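You operate a simulated robot arm through the tools that you are given. There is no shell and no other tool.

The job below is to be done with a simulated robot arm. You get a single attempt, and the scene is never put back.

JOB
Tighten all six nuts on the valve on the steel stand by hand.

It is judged by the outcome, as a careful person would: the job done as asked, and still so three seconds after it is handed in. It fails if anything else is knocked over, pushed out of place, dropped, spilled or broken.

ROBOT AND FRAMES
A 7-joint arm with a two-finger parallel gripper, fixed in place. Base frame: the origin is at the foot of the arm, x ahead of it, y to its left, z up; the work surface is at about z = 820. Units: mm, degrees, N and s.
With the tool pointing down near the work surface it reaches from about 240 to 680 mm from the base axis. Its first joint turns from -66.0 to 66.0 degrees. Payload 2.4 kg.
The TCP is the grasp point between the finger pads, 30 mm short of the fingertips. In the tool frame z runs along the fingers and y along their closing line. Largest opening 94 mm; finger width 28, thickness 10; the body of the gripper, 50 by 96 mm, starts 55 mm behind the TCP.
Orientation is that of the tool frame in the base frame, as [roll, pitch, yaw] about the fixed x, y, z axes, in that order (R = Rz(yaw) Ry(pitch) Rx(roll)). With the fingers straight down and closing along the base's y, the tool's x points along the base's -x, its y along +y and its z along -z.

CONTROLS
- The arm moves only by the tool move_arm. Its argument "commands" is a list of rows, each a list of 6 numbers: the shift along the tool's x, y, z in units of 400 mm (1.0 is 400 mm), then the turn, a rotation vector about the tool's x, y, z in units of 60 degrees (1.0 is 60 degrees). In form: [[x, y, z, rx, ry, rz], ...]. A call has 1 to 20 rows; each row is the pose to reach, as a shift and turn from the pose commanded when the call began, along the tool's axes at that moment. "claw" is the gripper command, from -1 (shut) to 1 (fully open), values between in proportion, set as the call begins (left out, the last holds). A call with a number of a shift or a turn outside -1 to 1 is refused whole. Rows are played at 5 a second. More than 50 mm and 8.6 degrees between two rows, or a gripper value outside its range, and nothing of the call is played. A pose out of reach is approached as far as the arm can. The call stops where the force on the tool passes 40 N (or 10 N more than at its start, if that is more) or the arm is blocked; 0.2 s more then pass. Each finger travels about 153 mm/s and halts on what it meets, pressing with about 38 N; the grip force reading is that of the motor and also rises with nothing between the fingers. The clock runs only during rows and for 0.2 s after the last one: add rows that repeat a pose to give the fingers time. It gives the time, the measured TCP pose, the force on the tool (base axes), the opening and the grip force at its end, in the units of the frame above (readings bear some noise), with the torque about the TCP (base axes, N m) and any sound that the robot's microphone picked up.
- Cameras (640 x 400 px; columns grow to the right, rows downward): "scene" is fixed at [44.1, 476.2, 1438.2]; the picture's right is [-0.56, -0.83, 0.00], its down [-0.43, 0.29, -0.86] and it looks along [0.71, -0.48, -0.52] (base axes); focal length 360 px, centre (320, 200). "wrist" rides on the gripper at [76, 14, -103] in the tool frame; the picture's right is [-0.18, 0.98, 0.00], its down [-0.75, -0.14, -0.64] and it looks along [-0.63, -0.12, 0.77] (tool axes); focal length 243 px, centre (320, 200). There is no depth. A picture from a camera that has moved, and an enlarged one, comes with that camera's place and axes in the base frame and with its lens. The place of the scene camera against the robot may be out by one fixed shift of up to 25 mm in any direction.
- grab_frame(camera): a new picture of that camera. It takes no simulated time.
- enlarge(camera, box): a new picture of the part [left, top, right, bottom] of that camera's present view, enlarged. It takes no simulated time.
- hand_in(): hands the job in; it is judged then, once.

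Nothing tells you positions but the pictures and the camera data. Unless the task says otherwise, let go and move clear before handing in.

The tools are called after ">>>" as a command line: name --pt "numbers of a row" for each row, then --argument value for the rest, lists and objects as JSON in quotes. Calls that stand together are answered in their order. move_arm: Moves the arm, as the interface text tells. Its arguments: {"type":"object","properties":{"commands":{"type":"array","items":{"type":"array","items":{"type":"number"}}},"claw":{"type":"number"}},"required":["commands"]} The other tools are called the same way: grab_frame (camera) takes a picture; enlarge (camera, box) takes an enlarged picture of a part of a camera's view; hand_in () hands the job in.

At the start:

```text
time_s: 0.0
tcp_pos: [394.2, 153.4, 1270.6]
tool_rot: [180.0, 0.0, -179.9]
force: [-0.4, 0.4, -0.3]
wrist_torque: [-0.01, 0.0, 0.01]
finger_gap: 94.0
gripper_force: 0.0
```

scene: 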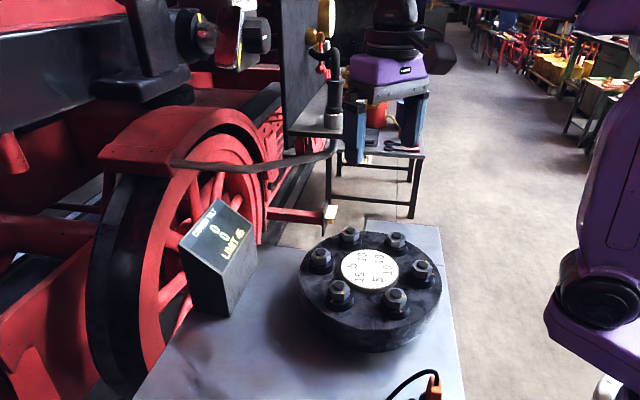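
wrist: 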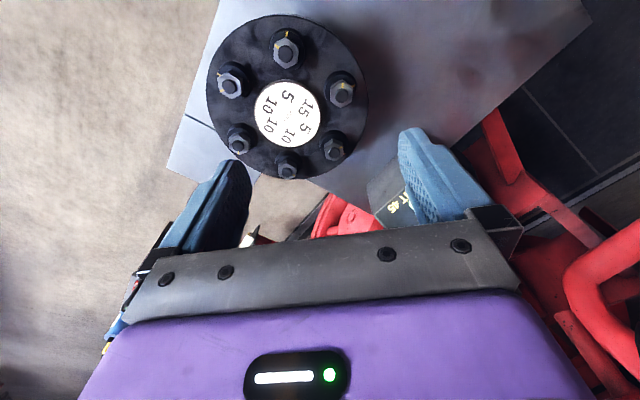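

I see a round valve cover with six nuts and a white disc with numbers, and a display box beside it ("LIMIT 45"?). I'll take a closer look at both before moving.

>>> enlarge --camera "scene" --box '[280, 210, 460, 360]'

>>> enlarge --camera "scene" --box '[170, 180, 290, 330]'

>>> enlarge --camera "wrist" --box '[190, 0, 390, 190]'

>>> enlarge --camera "scene" --box '[320, 330, 480, 400]'

```text
2.67 times, centred on (370, 285) of scene
camera zoom: at [44.1, 476.2, 1438.2], right [-0.56, -0.83, 0.0], down [-0.43, 0.29, -0.86], along [0.71, -0.48, -0.52], focal length 961 px, centre (187, -27)
```

zoom: 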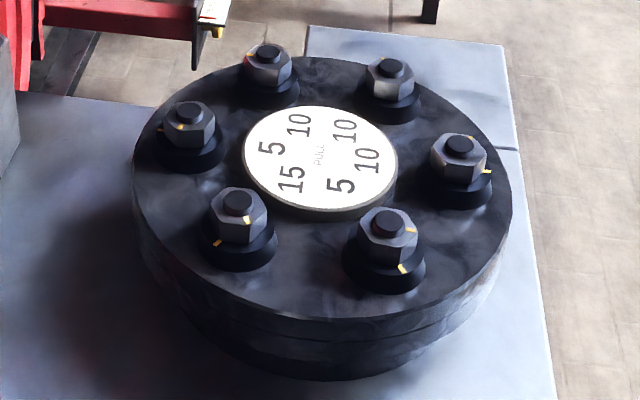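

```text
2.67 times, centred on (230, 255) of scene
camera zoom: at [44.1, 476.2, 1438.2], right [-0.56, -0.83, 0.0], down [-0.43, 0.29, -0.86], along [0.71, -0.48, -0.52], focal length 961 px, centre (560, 53)
```

zoom: 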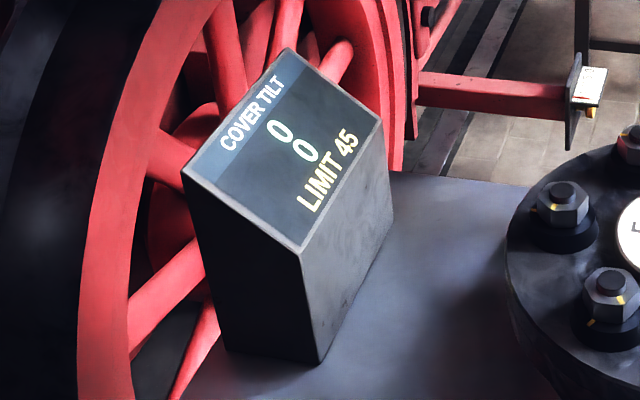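

```text
2.11 times, centred on (290, 95) of wrist
camera zoom: at [317.3, 165.2, 1371.9], right [0.18, 0.98, 0.0], down [0.75, -0.14, 0.64], along [0.63, -0.12, -0.77], focal length 511 px, centre (383, 421)
```

zoom: 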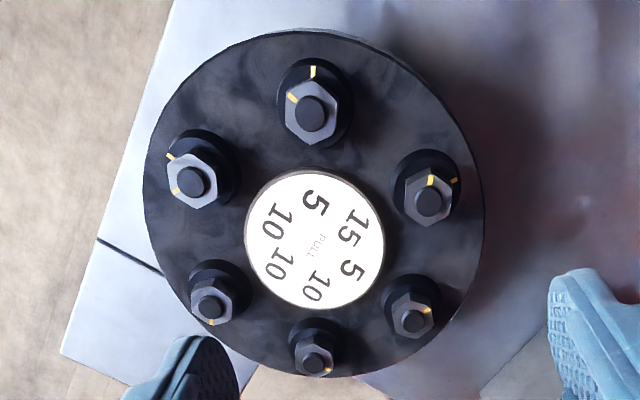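

```text
4.00 times, centred on (400, 365) of scene
camera zoom: at [44.1, 476.2, 1438.2], right [-0.56, -0.83, 0.0], down [-0.43, 0.29, -0.86], along [0.71, -0.48, -0.52], focal length 1441 px, centre (0, -460)
```

zoom: 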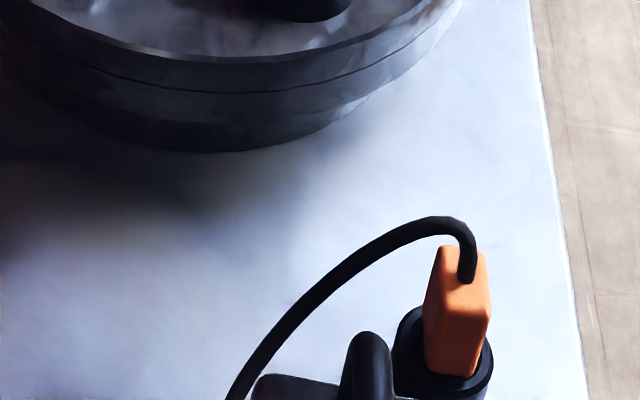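

The disc marks the nuts A..F with pull numbers, and each nut carries yellow marks on nut and collar. I'll zoom tightly on each nut from the present view before moving.

>>> enlarge --camera "wrist" --box '[255, 15, 319, 79]'

>>> enlarge --camera "wrist" --box '[310, 60, 374, 124]'

>>> enlarge --camera "wrist" --box '[300, 115, 364, 179]'

>>> enlarge --camera "wrist" --box '[255, 130, 319, 194]'

>>> enlarge --camera "wrist" --box '[207, 107, 271, 171]'

>>> enlarge --camera "wrist" --box '[200, 48, 264, 112]'

>>> enlarge --camera "wrist" --box '[250, 75, 330, 155]'

```text
6.25 times, centred on (287, 47) of wrist
camera zoom: at [317.3, 165.2, 1371.9], right [0.18, 0.98, 0.0], down [0.75, -0.14, 0.64], along [0.63, -0.12, -0.77], focal length 1516 px, centre (526, 1156)
```

zoom: 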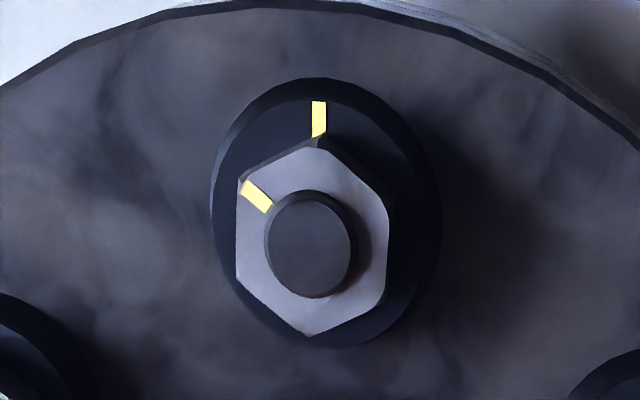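

```text
6.25 times, centred on (342, 92) of wrist
camera zoom: at [317.3, 165.2, 1371.9], right [0.18, 0.98, 0.0], down [0.75, -0.14, 0.64], along [0.63, -0.12, -0.77], focal length 1516 px, centre (182, 875)
```

zoom: 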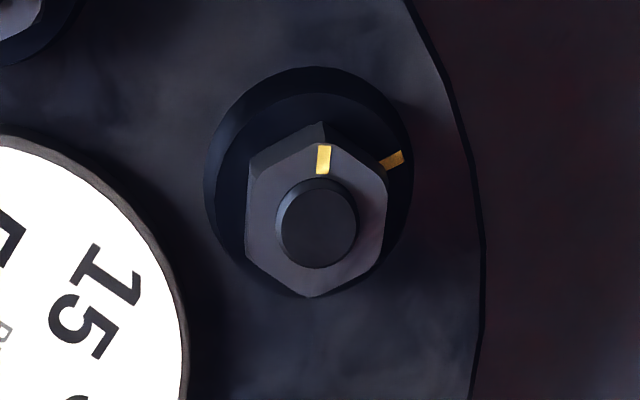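

```text
6.25 times, centred on (332, 147) of wrist
camera zoom: at [317.3, 165.2, 1371.9], right [0.18, 0.98, 0.0], down [0.75, -0.14, 0.64], along [0.63, -0.12, -0.77], focal length 1516 px, centre (245, 531)
```

zoom: 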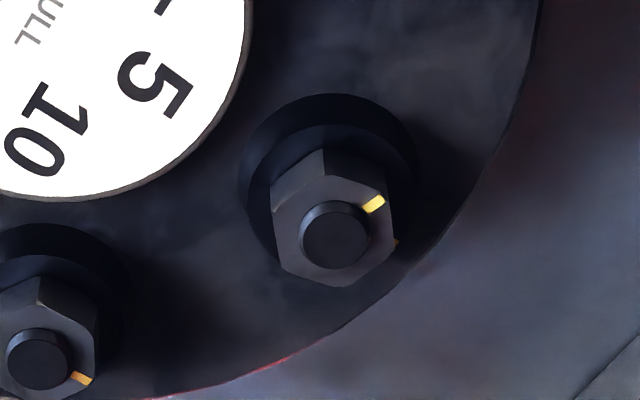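

```text
6.25 times, centred on (287, 162) of wrist
camera zoom: at [317.3, 165.2, 1371.9], right [0.18, 0.98, 0.0], down [0.75, -0.14, 0.64], along [0.63, -0.12, -0.77], focal length 1516 px, centre (526, 438)
```

zoom: 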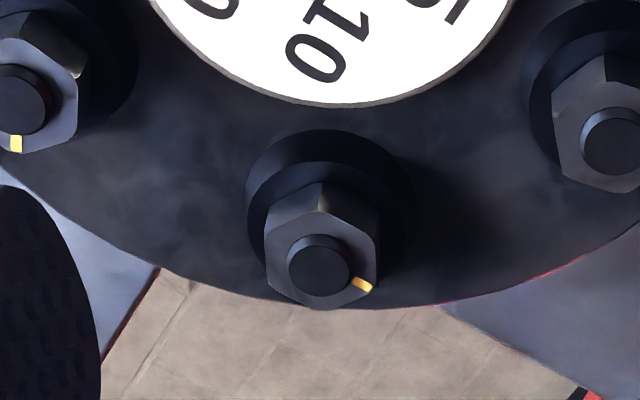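

```text
6.25 times, centred on (239, 139) of wrist
camera zoom: at [317.3, 165.2, 1371.9], right [0.18, 0.98, 0.0], down [0.75, -0.14, 0.64], along [0.63, -0.12, -0.77], focal length 1516 px, centre (826, 581)
```

zoom: 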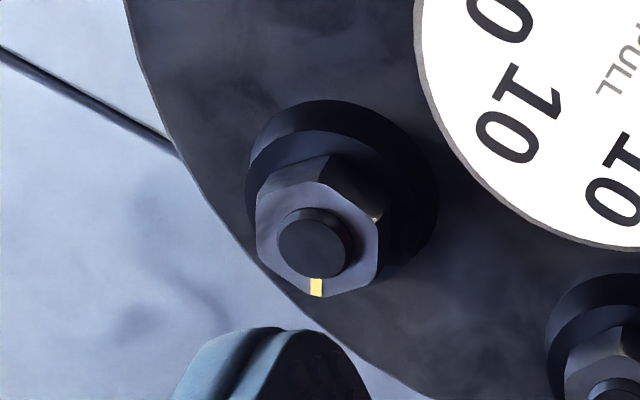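

```text
6.25 times, centred on (232, 80) of wrist
camera zoom: at [317.3, 165.2, 1371.9], right [0.18, 0.98, 0.0], down [0.75, -0.14, 0.64], along [0.63, -0.12, -0.77], focal length 1516 px, centre (870, 950)
```

zoom: 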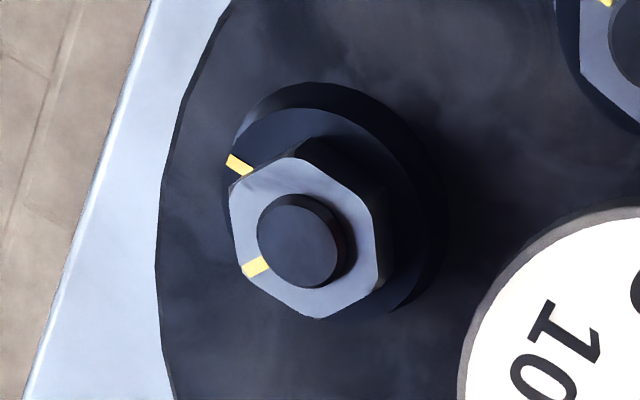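

```text
5.00 times, centred on (290, 115) of wrist
camera zoom: at [317.3, 165.2, 1371.9], right [0.18, 0.98, 0.0], down [0.75, -0.14, 0.64], along [0.63, -0.12, -0.77], focal length 1213 px, centre (470, 625)
```

zoom: 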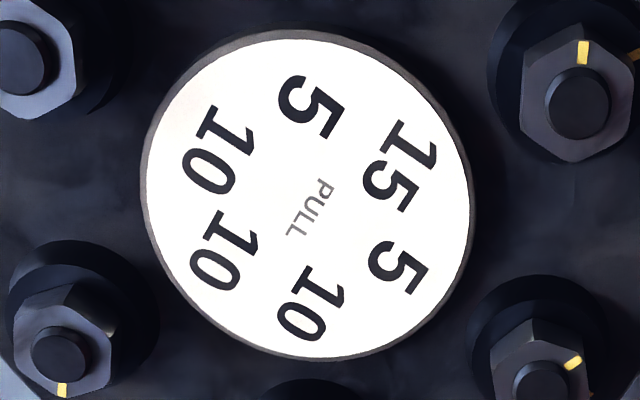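

All six nuts look the same: the nut mark sits about 60° counter-clockwise of its collar mark, so each needs about 60° clockwise, while the pulls (5/10/15) tilt the cover toward a limit of 45. I'll lower the wrist camera over the near half of the cover to measure positions.

>>> move_arm --pt "-0.016 -0.04 0.075 0 0 0" --pt "-0.032 -0.08 0.15 0 0 0" --pt "-0.048 -0.12 0.225 0 0 0" --pt "-0.064 -0.16 0.3 0 0 0" --pt "-0.08 -0.2 0.375 0 0 0" --pt "-0.08 -0.2 0.375 0 0 0"

>>> grab_frame --camera "wrist"

>>> enlarge --camera "wrist" --box '[160, 0, 480, 200]'

```text
time_s: 1.4
tcp_pos: [425.9, 72.5, 1120.6]
tool_rot: [-180.0, 0.0, -180.0]
force: [0.1, 0.4, -0.7]
wrist_torque: [0.01, 0.03, -0.03]
finger_gap: 93.9
gripper_force: 0.1
```

```text
taken
camera wrist: at [349.4, 85.1, 1221.2], right [0.18, 0.98, 0.0], down [0.75, -0.14, 0.64], along [0.63, -0.12, -0.77], focal length 243 px, centre (320, 200)
```

wrist: 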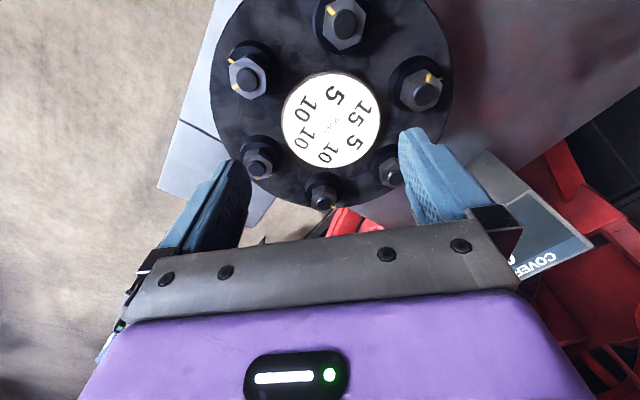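

```text
2.00 times, centred on (320, 100) of wrist
camera zoom: at [349.4, 85.1, 1221.2], right [0.18, 0.98, 0.0], down [0.75, -0.14, 0.64], along [0.63, -0.12, -0.77], focal length 485 px, centre (320, 400)
```

zoom: 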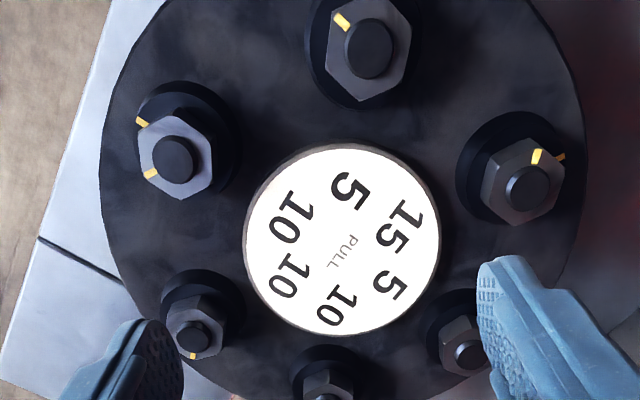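

The wrist camera gives a near top view; the disc centre comes out near (467, 77, ~928) but height is still soft. I'll take two views with a wide sideways baseline to fix nut positions and heights.

>>> move_arm --pt "0 0.1 0 0 0 0" --pt "0 0.2 0 0 0 0" --pt "0 0.3 0 0 0 0" --pt "0 0.3 0 0 0 0"

>>> enlarge --camera "wrist" --box '[60, 0, 380, 200]'

>>> grab_frame --camera "wrist"

>>> enlarge --camera "scene" --box '[190, 190, 270, 270]'

```text
time_s: 2.4
tcp_pos: [425.3, 194.0, 1120.8]
tool_rot: [-180.0, 0.0, -180.0]
force: [0.9, 0.2, -0.2]
wrist_torque: [0.0, 0.02, 0.03]
finger_gap: 94.0
gripper_force: 0.1
```

```text
2.00 times, centred on (220, 100) of wrist
camera zoom: at [349.5, 206.3, 1223.1], right [0.18, 0.98, 0.0], down [0.75, -0.14, 0.64], along [0.63, -0.12, -0.77], focal length 485 px, centre (520, 400)
```

zoom: 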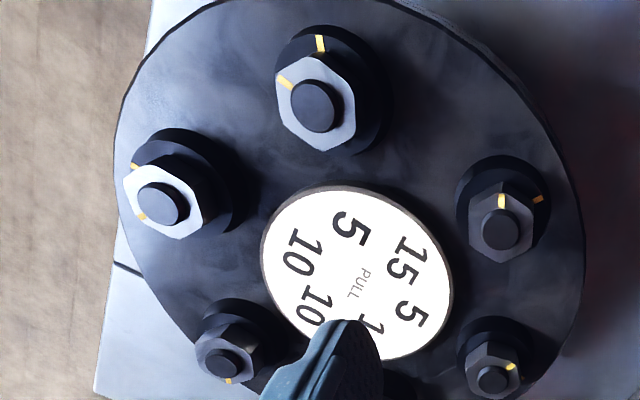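

```text
taken
camera wrist: at [349.5, 206.3, 1223.1], right [0.18, 0.98, 0.0], down [0.75, -0.14, 0.64], along [0.63, -0.12, -0.77], focal length 243 px, centre (320, 200)
```

wrist: 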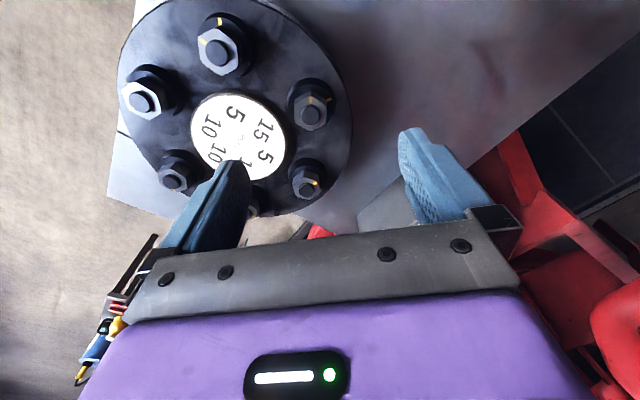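

```text
5.00 times, centred on (230, 230) of scene
camera zoom: at [44.1, 476.2, 1438.2], right [-0.56, -0.83, 0.0], down [-0.43, 0.29, -0.86], along [0.71, -0.48, -0.52], focal length 1802 px, centre (770, 50)
```

zoom: 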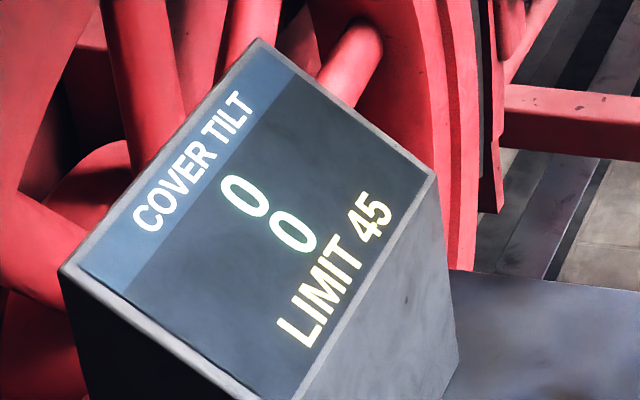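

The display reads 0 and 0 with limit 45. Now the opposite-side view.

>>> move_arm --pt "0 -0.1 0 0 0 0" --pt "0 -0.2 0 0 0 0" --pt "0 -0.3 0 0 0 0" --pt "0 -0.4 0 0 0 0" --pt "0 -0.5 0 0 0 0" --pt "0 -0.6 0 0 0 0" --pt "0 -0.6 0 0 0 0"

>>> enlarge --camera "wrist" --box '[260, 0, 580, 200]'

>>> grab_frame --camera "wrist"

```text
time_s: 4.0
tcp_pos: [427.1, -45.7, 1119.9]
tool_rot: [179.9, 0.0, -179.9]
force: [0.4, 0.9, -0.9]
wrist_torque: [0.0, 0.02, 0.0]
finger_gap: 94.3
gripper_force: 0.1
```

```text
2.00 times, centred on (420, 100) of wrist
camera zoom: at [349.6, -33.5, 1221.6], right [0.18, 0.98, 0.0], down [0.75, -0.14, 0.64], along [0.63, -0.12, -0.77], focal length 485 px, centre (120, 400)
```

zoom: 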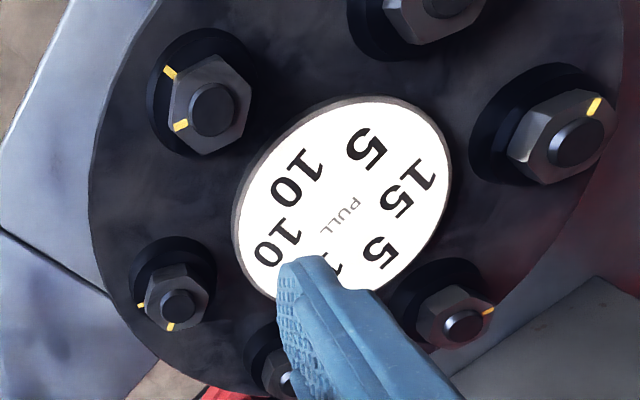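

```text
taken
camera wrist: at [349.6, -33.5, 1221.6], right [0.18, 0.98, 0.0], down [0.75, -0.14, 0.64], along [0.63, -0.12, -0.77], focal length 243 px, centre (320, 200)
```

wrist: 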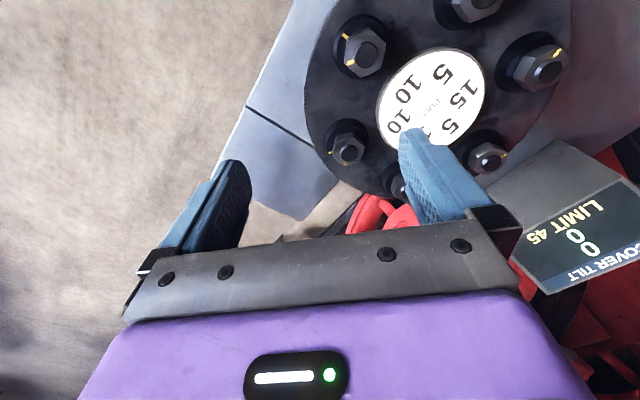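

Triangulation puts the stud tops on a 104.6 mm circle about (472.8, 75.9), tops at z≈956, nuts at 45° (C), 105° (B), 165° (A), 225° (F), 285° (E) and 345° (D). I need nut and collar heights and sizes now, from strong zooms.

>>> enlarge --camera "scene" --box '[370, 280, 420, 325]'

>>> enlarge --camera "scene" --box '[315, 270, 365, 315]'

>>> enlarge --camera "wrist" --box '[495, 20, 575, 110]'

>>> enlarge --camera "wrist" --box '[325, 10, 395, 80]'

```text
8.89 times, centred on (395, 302) of scene
camera zoom: at [44.2, 476.2, 1438.2], right [-0.56, -0.83, 0.0], down [-0.43, 0.29, -0.86], along [0.71, -0.48, -0.52], focal length 3203 px, centre (-347, -711)
```

zoom: 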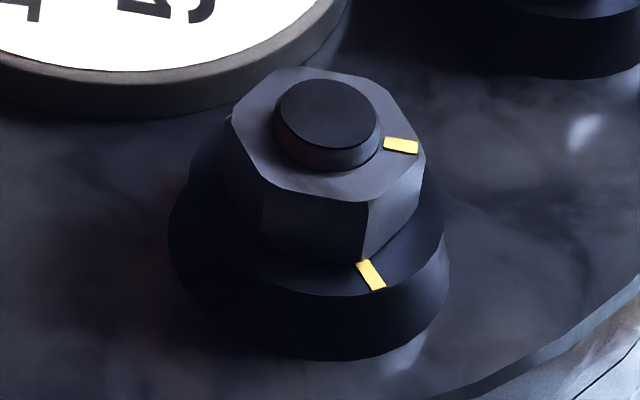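

```text
8.89 times, centred on (340, 292) of scene
camera zoom: at [44.2, 476.2, 1438.2], right [-0.56, -0.83, 0.0], down [-0.43, 0.29, -0.86], along [0.71, -0.48, -0.52], focal length 3203 px, centre (142, -622)
```

zoom: 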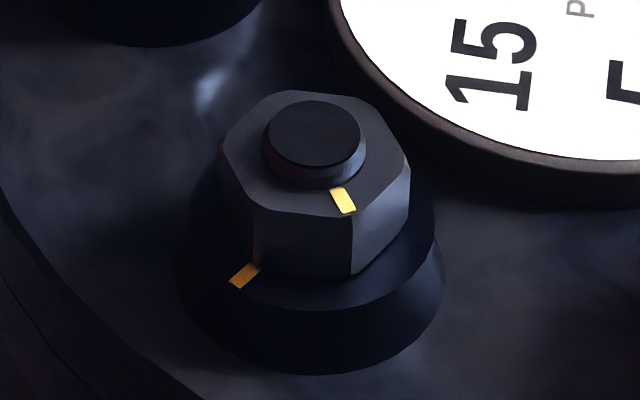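

```text
4.44 times, centred on (535, 65) of wrist
camera zoom: at [349.6, -33.5, 1221.6], right [0.18, 0.98, 0.0], down [0.75, -0.14, 0.64], along [0.63, -0.12, -0.77], focal length 1078 px, centre (-636, 800)
```

zoom: 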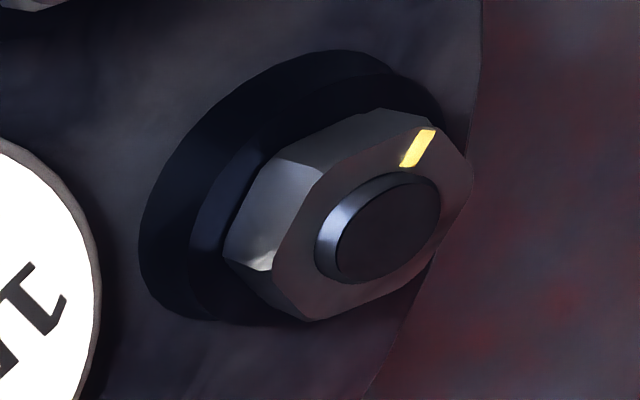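

```text
5.71 times, centred on (360, 45) of wrist
camera zoom: at [349.6, -33.5, 1221.6], right [0.18, 0.98, 0.0], down [0.75, -0.14, 0.64], along [0.63, -0.12, -0.77], focal length 1386 px, centre (91, 1086)
```

zoom: 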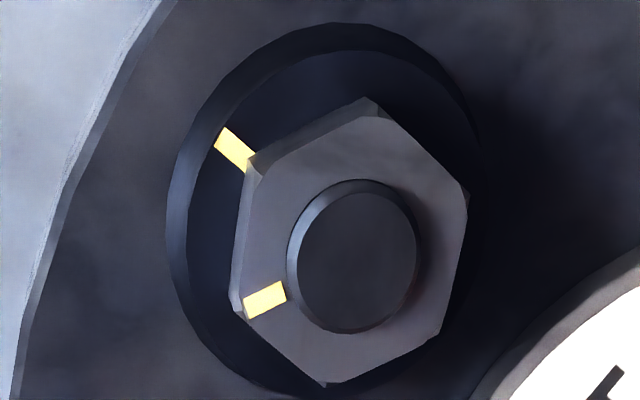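

Nuts are about 36 mm across flats and 16 mm high (z≈934–950), sitting on 56 mm collars, with flats at 15°/75°/135°, so every nut can be gripped at −45° yaw and finish at +15°. The least-tilting order is A, D, F, B, E, C; I'll go above A first with the fingers part open.

>>> move_arm --pt "0.0227 0.0623 0.0419 0 0 -0.125" --pt "0.0453 0.1247 0.0838 0 0 -0.25" --pt "0.068 0.187 0.1258 0 0 -0.375" --pt "0.0907 0.2493 0.1677 0 0 -0.5" --pt "0.1133 0.3117 0.2096 0 0 -0.625" --pt "0.136 0.374 0.2515 0 0 -0.75" --pt "0.136 0.374 0.2515 0 0 -0.75" --claw 0.28

>>> grab_frame --camera "wrist"

>>> enlarge --camera "wrist" --box '[260, 90, 380, 210]'

>>> grab_frame --camera "scene"

```text
time_s: 5.6
tcp_pos: [372.0, 103.1, 1019.7]
tool_rot: [180.0, 0.0, -134.7]
force: [0.0, 0.2, 0.2]
wrist_torque: [-0.01, -0.01, -0.03]
finger_gap: 60.2
gripper_force: 0.0
```

```text
taken
camera wrist: at [307.6, 56.5, 1120.6], right [-0.57, 0.82, 0.0], down [0.63, 0.44, 0.64], along [0.53, 0.36, -0.77], focal length 243 px, centre (320, 200)
```

wrist: 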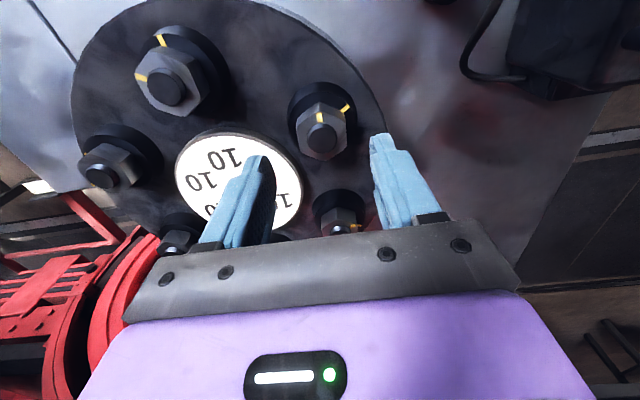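

```text
3.33 times, centred on (320, 150) of wrist
camera zoom: at [307.6, 56.5, 1120.6], right [-0.57, 0.82, 0.0], down [0.63, 0.44, 0.64], along [0.53, 0.36, -0.77], focal length 809 px, centre (320, 367)
```

zoom: 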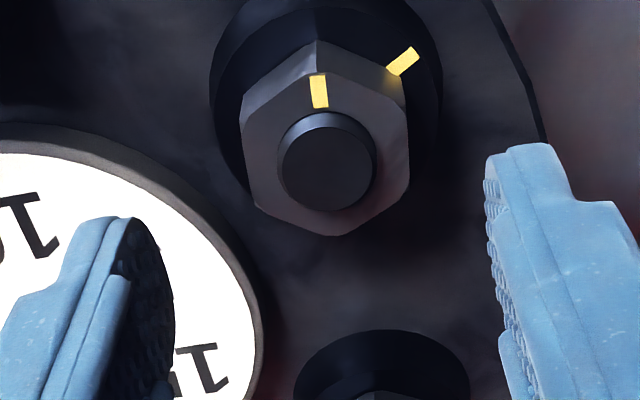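

```text
taken
```

scene: 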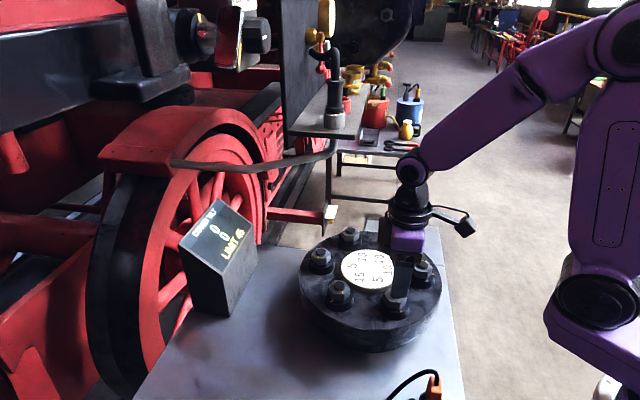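

The nut under the gripper is A, as its marks show, and it sits about 4 mm off the tool axis along tool x. I'll correct that and come down to just above the stud to check alignment.

>>> move_arm --pt "-0.005 0.001 0.03 0 0 0" --pt "-0.009 0.001 0.06 0 0 0" --pt "-0.009 0.001 0.06 0 0 0"

>>> enlarge --camera "wrist" --box '[230, 90, 410, 250]'

>>> enlarge --camera "scene" --box '[350, 230, 450, 330]'

```text
time_s: 6.4
tcp_pos: [374.2, 105.2, 995.9]
tool_rot: [180.0, 0.1, -134.9]
force: [-0.1, 0.6, 0.8]
wrist_torque: [-0.01, 0.0, 0.02]
finger_gap: 60.1
gripper_force: 0.0
```

```text
2.50 times, centred on (320, 170) of wrist
camera zoom: at [309.7, 59.4, 1096.9], right [-0.57, 0.82, 0.0], down [0.63, 0.43, 0.64], along [0.53, 0.36, -0.77], focal length 606 px, centre (320, 275)
```

zoom: 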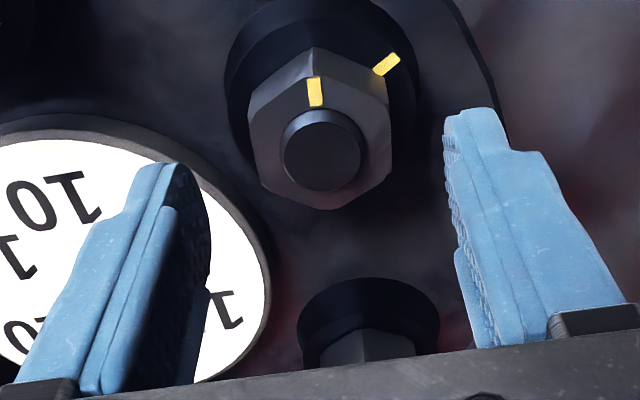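

```text
4.00 times, centred on (400, 280) of scene
camera zoom: at [44.1, 476.2, 1438.2], right [-0.56, -0.83, 0.0], down [-0.43, 0.29, -0.86], along [0.71, -0.48, -0.52], focal length 1441 px, centre (0, -120)
```

zoom: 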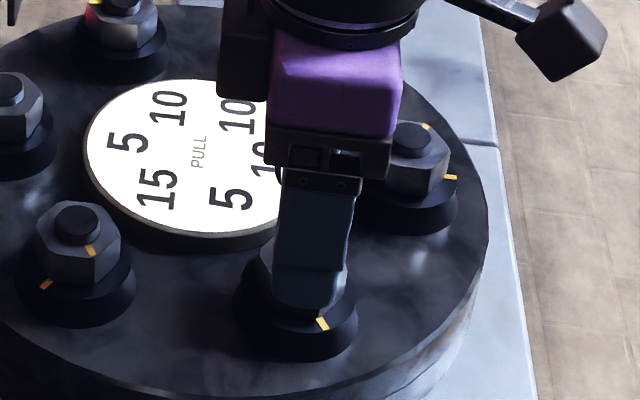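

The camera model agrees with the visible fingertips; the nut is now within about 1 mm of the axis. I'll descend so the tips straddle the nut just above the collar.

>>> move_arm --pt "-0.002 0.001 0.03 0 0 0" --pt "-0.002 0.001 0.05 0 0 0" --pt "-0.002 0.001 0.063 0 0 0" --pt "-0.002 0.001 0.063 0 0 0"

>>> enlarge --camera "wrist" --box '[230, 90, 410, 250]'

>>> enlarge --camera "scene" --box '[370, 270, 430, 330]'

```text
time_s: 7.4
tcp_pos: [373.3, 106.3, 968.9]
tool_rot: [-179.9, -0.1, -134.9]
force: [0.0, 0.4, -0.1]
wrist_torque: [0.01, 0.01, 0.02]
finger_gap: 60.4
gripper_force: 0.0
```

```text
2.50 times, centred on (320, 170) of wrist
camera zoom: at [309.4, 60.4, 1072.1], right [-0.57, 0.82, 0.0], down [0.63, 0.43, 0.64], along [0.53, 0.36, -0.77], focal length 606 px, centre (320, 275)
```

zoom: 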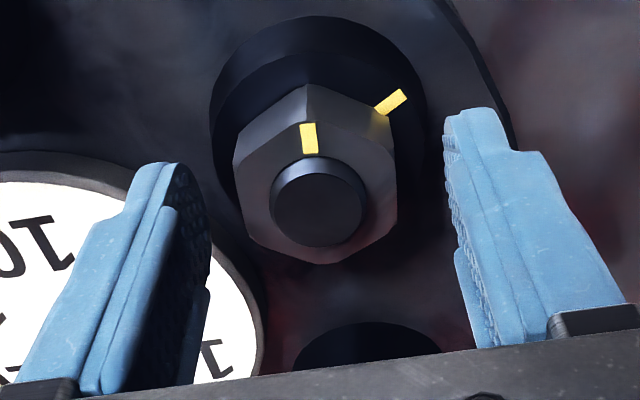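

```text
6.67 times, centred on (400, 300) of scene
camera zoom: at [44.1, 476.2, 1438.2], right [-0.56, -0.83, 0.0], down [-0.43, 0.29, -0.86], along [0.71, -0.48, -0.52], focal length 2402 px, centre (-213, -467)
```

zoom: 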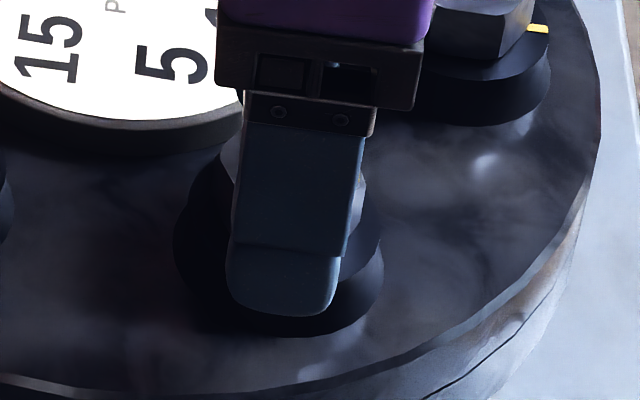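

Fingers straddle nut A centrally with no contact force. Closing on it now.

>>> move_arm --pt "0 0 0 0 0 0" --pt "0 0 0 0 0 0" --pt "0 0 0 0 0 0" --claw -1

>>> enlarge --camera "wrist" --box '[230, 90, 410, 250]'

>>> enlarge --camera "scene" --box '[190, 190, 270, 270]'

```text
time_s: 8.2
tcp_pos: [373.1, 106.1, 970.7]
tool_rot: [180.0, -0.1, -135.0]
force: [0.3, -0.7, -2.6]
wrist_torque: [0.07, -0.1, -0.01]
finger_gap: 35.5
gripper_force: 45.0
```

```text
2.50 times, centred on (320, 170) of wrist
camera zoom: at [309.5, 60.3, 1072.2], right [-0.57, 0.82, 0.0], down [0.63, 0.43, 0.64], along [0.53, 0.36, -0.77], focal length 606 px, centre (320, 275)
```

zoom: 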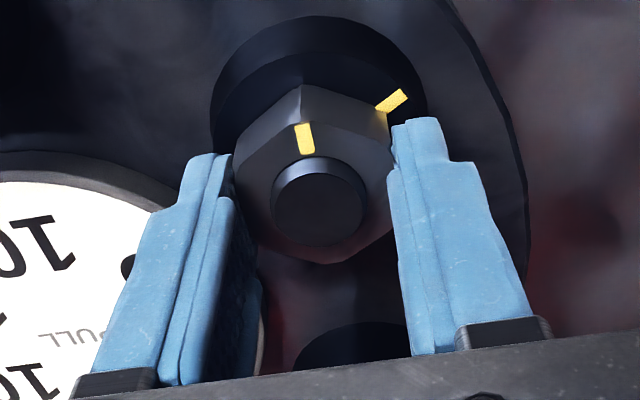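

```text
5.00 times, centred on (230, 230) of scene
camera zoom: at [44.2, 476.2, 1438.2], right [-0.56, -0.83, 0.0], down [-0.43, 0.29, -0.86], along [0.71, -0.48, -0.52], focal length 1802 px, centre (770, 50)
```

zoom: 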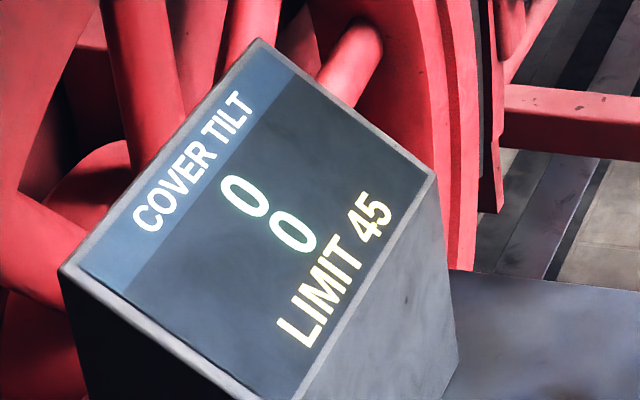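

Nut A is held at ~36 mm across the flats, with negligible side force. I'll turn it just 10° clockwise and read the tilt display.

>>> move_arm --pt "0 0 0 0 0 0.05" --pt "0 0 0 0 0 0.1" --pt "0 0 0 0 0 0.167" --pt "0 0 0 0 0 0.167"

>>> enlarge --camera "scene" --box '[190, 190, 270, 270]'

>>> enlarge --camera "wrist" --box '[230, 90, 410, 250]'

```text
time_s: 9.2
tcp_pos: [374.0, 107.0, 969.0]
tool_rot: [179.9, 0.0, -145.1]
force: [1.4, -4.5, -0.3]
wrist_torque: [-0.12, -0.18, 0.0]
finger_gap: 35.4
gripper_force: 44.7
```

```text
5.00 times, centred on (230, 230) of scene
camera zoom: at [44.2, 476.1, 1438.2], right [-0.56, -0.83, 0.0], down [-0.43, 0.29, -0.86], along [0.71, -0.48, -0.52], focal length 1802 px, centre (770, 50)
```

zoom: 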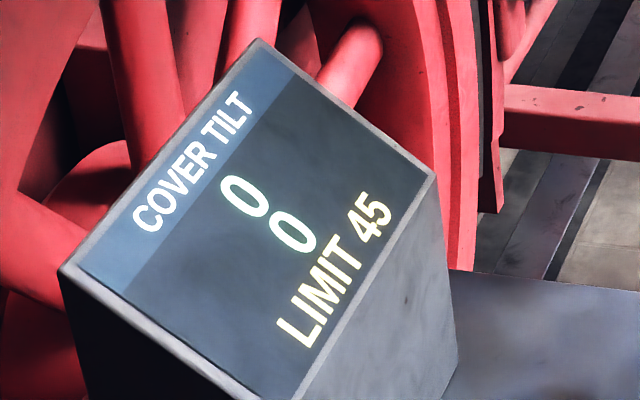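

```text
2.50 times, centred on (320, 170) of wrist
camera zoom: at [303.0, 72.0, 1072.1], right [-0.41, 0.91, 0.0], down [0.7, 0.32, 0.64], along [0.59, 0.26, -0.77], focal length 606 px, centre (320, 275)
```

zoom: 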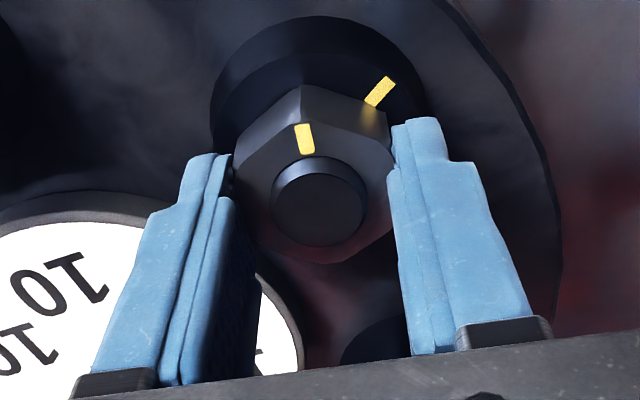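

The nut follows the gripper easily, and the display still shows 0/0. I'll go another 10°.

>>> move_arm --pt "0 0 0 0 0 0.05" --pt "0 0 0 0 0 0.1" --pt "0 0 0 0 0 0.167" --pt "0 0 0 0 0 0.167"

>>> enlarge --camera "scene" --box '[190, 190, 270, 270]'

>>> enlarge --camera "wrist" --box '[230, 90, 410, 250]'

```text
time_s: 10.2
tcp_pos: [374.7, 104.9, 970.0]
tool_rot: [-180.0, 0.0, -155.1]
force: [5.7, -10.4, 1.3]
wrist_torque: [-0.51, 0.29, 0.03]
finger_gap: 35.6
gripper_force: 44.7
```

```text
5.00 times, centred on (230, 230) of scene
camera zoom: at [44.3, 475.9, 1438.3], right [-0.56, -0.83, 0.0], down [-0.43, 0.29, -0.86], along [0.71, -0.48, -0.52], focal length 1802 px, centre (770, 50)
```

zoom: 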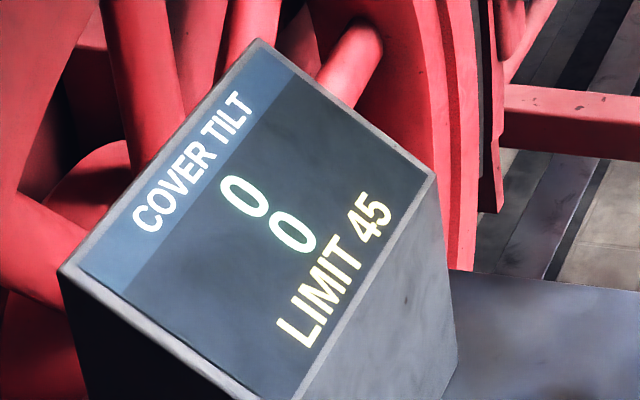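

```text
2.50 times, centred on (320, 170) of wrist
camera zoom: at [298.7, 84.6, 1072.0], right [-0.25, 0.97, 0.0], down [0.74, 0.19, 0.64], along [0.62, 0.16, -0.77], focal length 606 px, centre (320, 275)
```

zoom: 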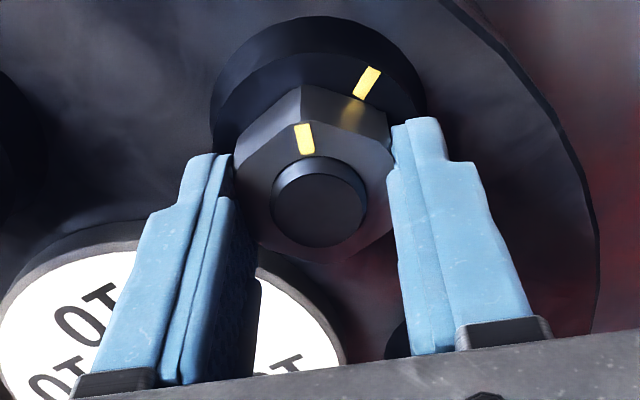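

The nut is turning, but a small side load builds because the axis was ~1 mm off; I'll compensate with a slight shift while turning the next 20° in steps.

>>> move_arm --pt "0.0006 -0.0013 0 0 0 0.05" --pt "0.0008 -0.0018 0 0 0 0.1" --pt "0.001 -0.002 0 0 0 0.167" --pt "0.001 -0.002 0 0 0 0.167"

>>> enlarge --camera "scene" --box '[190, 190, 270, 270]'

>>> enlarge --camera "wrist" --box '[230, 90, 410, 250]'

```text
time_s: 11.2
tcp_pos: [375.1, 106.1, 969.7]
tool_rot: [-179.9, 0.1, -165.1]
force: [10.7, -6.0, -2.9]
wrist_torque: [-0.35, 0.68, -0.04]
finger_gap: 35.3
gripper_force: 44.9
```

```text
5.00 times, centred on (230, 230) of scene
camera zoom: at [44.5, 476.1, 1438.2], right [-0.56, -0.83, 0.0], down [-0.43, 0.29, -0.86], along [0.71, -0.48, -0.52], focal length 1802 px, centre (770, 50)
```

zoom: 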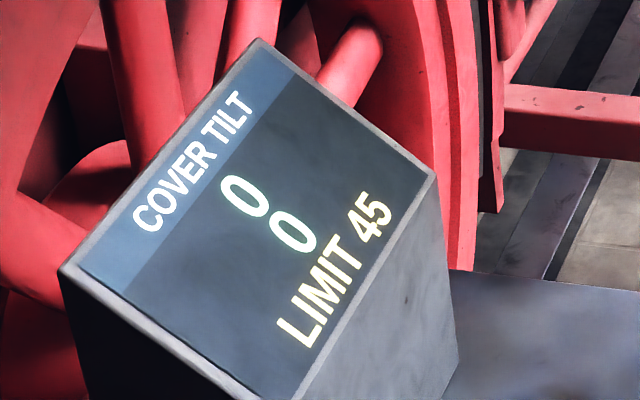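

```text
2.50 times, centred on (320, 170) of wrist
camera zoom: at [296.5, 97.5, 1071.9], right [-0.08, 1.0, 0.0], down [0.76, 0.06, 0.64], along [0.64, 0.05, -0.77], focal length 606 px, centre (320, 275)
```

zoom: 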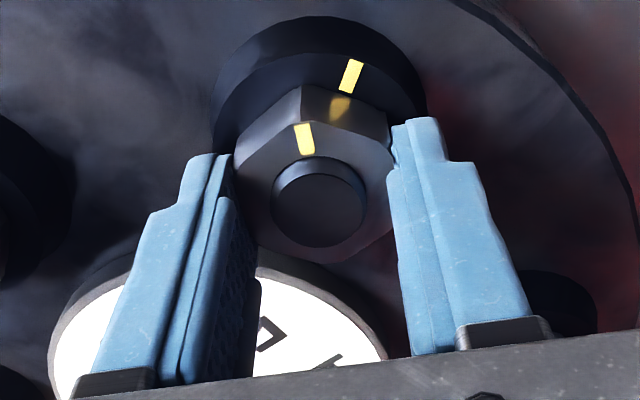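

Halfway (30°) and still 0/0, so the pull probably comes late in the turn. I'll continue in 10° steps with the centre correction.

>>> move_arm --pt "-0.0008 -0.0015 0 0 0 0.05" --pt "-0.0011 -0.0024 0 0 0 0.1" --pt "-0.0013 -0.0029 0 0 0 0.167" --pt "-0.0013 -0.0029 0 0 0 0.167"

>>> enlarge --camera "scene" --box '[190, 190, 270, 270]'

>>> enlarge --camera "wrist" --box '[230, 90, 410, 250]'

```text
time_s: 12.2
tcp_pos: [374.6, 104.8, 969.9]
tool_rot: [179.9, -0.1, -175.1]
force: [-1.9, 6.0, -8.0]
wrist_torque: [0.36, -1.16, -0.01]
finger_gap: 35.4
gripper_force: 45.4
```

```text
5.00 times, centred on (230, 230) of scene
camera zoom: at [44.1, 476.4, 1438.1], right [-0.56, -0.83, 0.0], down [-0.43, 0.29, -0.86], along [0.71, -0.48, -0.52], focal length 1802 px, centre (770, 50)
```

zoom: 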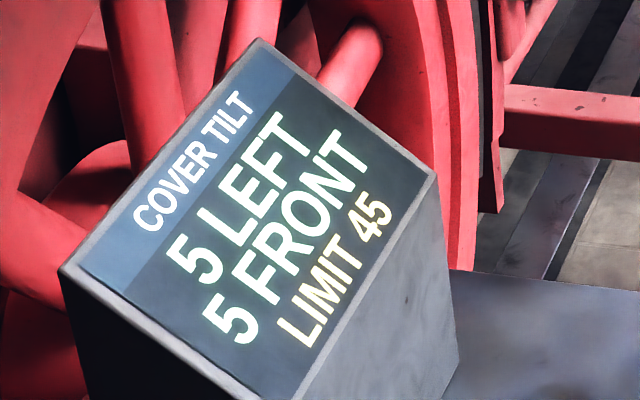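

```text
2.50 times, centred on (320, 170) of wrist
camera zoom: at [296.9, 110.7, 1072.2], right [0.1, 1.0, 0.0], down [0.76, -0.08, 0.64], along [0.64, -0.06, -0.77], focal length 606 px, centre (320, 275)
```

zoom: 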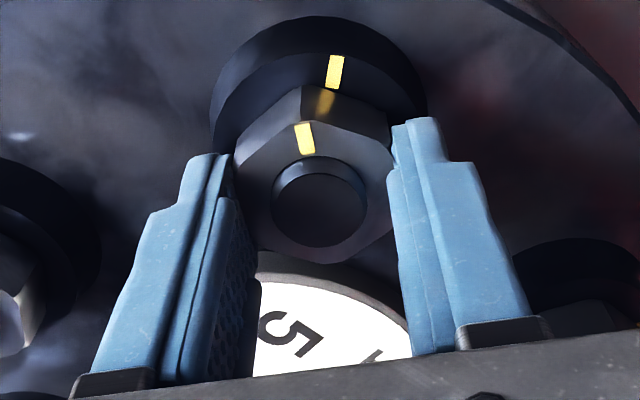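

At 40° the display jumped to "5 LEFT / 5 FRONT", so it reports tilt components and the cover is now being pulled at A. I'll turn a further 10° to learn how it scales.

>>> move_arm --pt "0.0004 -0.0001 0 0 0 0.05" --pt "0.0006 -0.0002 0 0 0 0.1" --pt "0.0008 -0.0003 0 0 0 0.167" --pt "0.0008 -0.0003 0 0 0 0.167"

>>> enlarge --camera "scene" --box '[190, 190, 270, 270]'

>>> enlarge --camera "wrist" --box '[230, 90, 410, 250]'

```text
time_s: 13.2
tcp_pos: [373.0, 105.0, 969.7]
tool_rot: [-179.9, -0.2, 174.7]
force: [-0.2, 12.6, -1.6]
wrist_torque: [0.31, 1.12, -0.01]
finger_gap: 35.7
gripper_force: 44.7
```

```text
5.00 times, centred on (230, 230) of scene
camera zoom: at [44.2, 476.6, 1438.1], right [-0.56, -0.83, 0.0], down [-0.43, 0.29, -0.86], along [0.71, -0.48, -0.52], focal length 1802 px, centre (770, 50)
```

zoom: 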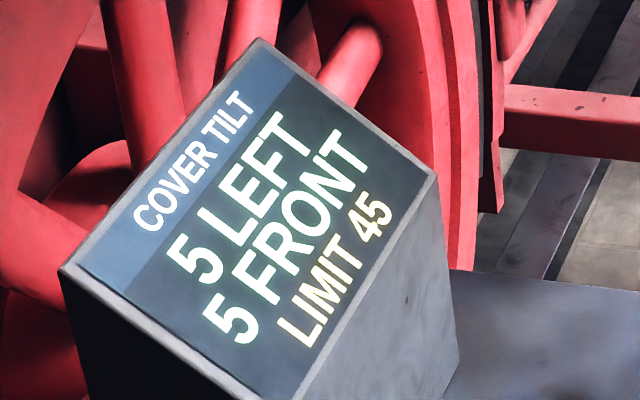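

```text
2.50 times, centred on (320, 170) of wrist
camera zoom: at [299.5, 123.8, 1072.0], right [0.27, 0.96, 0.0], down [0.74, -0.21, 0.64], along [0.62, -0.17, -0.77], focal length 606 px, centre (320, 275)
```

zoom: 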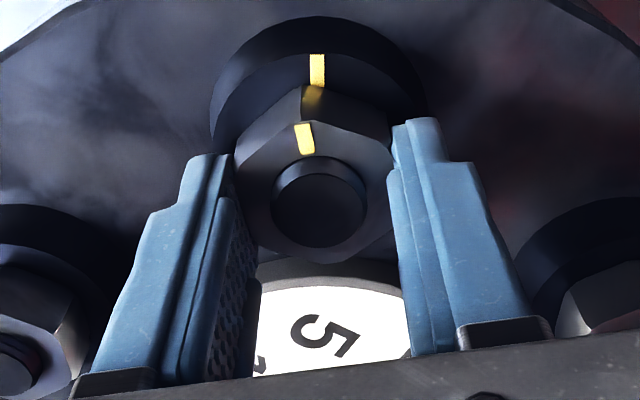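

Still 5/5 at 50°, with the marks 10° from meeting. I'll finish the last 10°, easing the side load, and watch closely.

>>> move_arm --pt "0.0002 0.001 0 0 0 0.04" --pt "0.0002 0.002 0 0 0 0.083" --pt "0.0002 0.002 0 0 0 0.083"

>>> enlarge --camera "scene" --box '[190, 190, 270, 270]'

>>> enlarge --camera "wrist" --box '[270, 90, 370, 190]'

```text
time_s: 14.0
tcp_pos: [373.4, 104.1, 970.2]
tool_rot: [179.9, -0.1, 169.8]
force: [-3.4, 3.5, -5.7]
wrist_torque: [-0.1, -0.56, -0.02]
finger_gap: 35.7
gripper_force: 45.3
```

```text
5.00 times, centred on (230, 230) of scene
camera zoom: at [44.1, 476.3, 1438.1], right [-0.56, -0.83, 0.0], down [-0.43, 0.29, -0.86], along [0.71, -0.48, -0.52], focal length 1802 px, centre (770, 50)
```

zoom: 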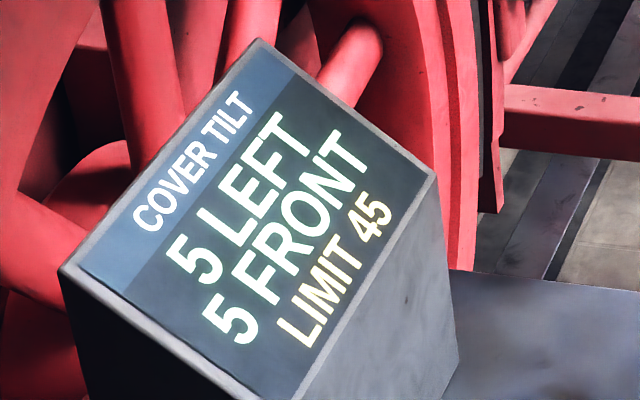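

```text
4.00 times, centred on (320, 140) of wrist
camera zoom: at [301.5, 130.2, 1072.0], right [0.35, 0.94, 0.0], down [0.72, -0.27, 0.64], along [0.6, -0.23, -0.77], focal length 970 px, centre (320, 440)
```

zoom: 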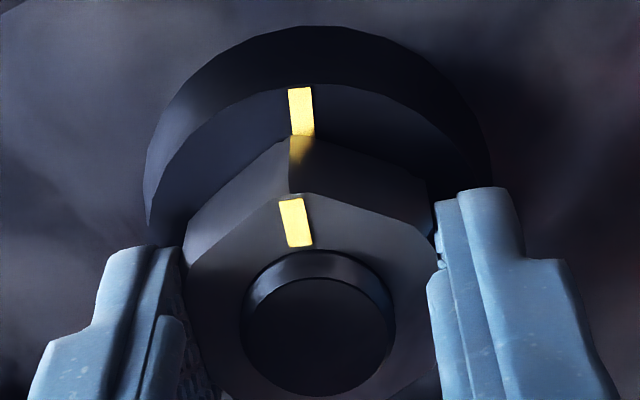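

55° done; the display holds at 5/5 and side load is low. Finishing the last ~5°.

>>> move_arm --pt "0 0 0 0 0 0.04" --pt "0 0 0 0 0 0.08" --pt "0 0 0 0 0 0.08"

>>> enlarge --camera "scene" --box '[190, 190, 270, 270]'

>>> enlarge --camera "wrist" --box '[270, 90, 370, 190]'

```text
time_s: 14.8
tcp_pos: [374.5, 105.5, 970.9]
tool_rot: [179.9, -0.1, 165.0]
force: [-5.2, -2.4, -7.9]
wrist_torque: [-0.28, -0.81, -0.03]
finger_gap: 35.5
gripper_force: 45.3
```

```text
5.00 times, centred on (230, 230) of scene
camera zoom: at [44.1, 476.2, 1438.2], right [-0.56, -0.83, 0.0], down [-0.43, 0.29, -0.86], along [0.71, -0.48, -0.52], focal length 1802 px, centre (770, 50)
```

zoom: 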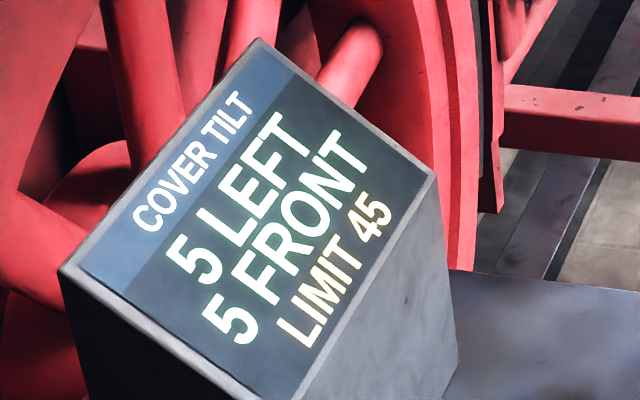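

```text
4.00 times, centred on (320, 140) of wrist
camera zoom: at [304.2, 136.0, 1072.1], right [0.43, 0.9, 0.0], down [0.69, -0.33, 0.64], along [0.58, -0.28, -0.77], focal length 970 px, centre (320, 440)
```

zoom: 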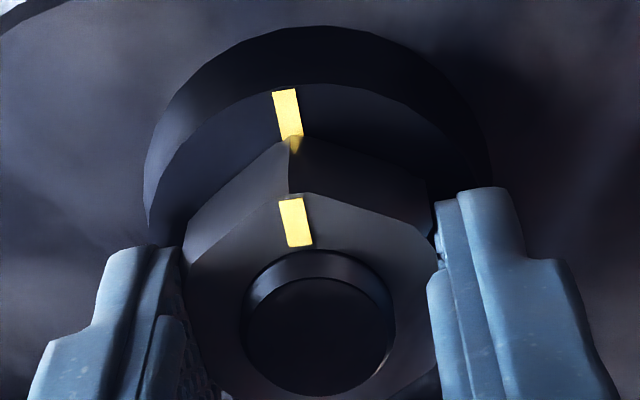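

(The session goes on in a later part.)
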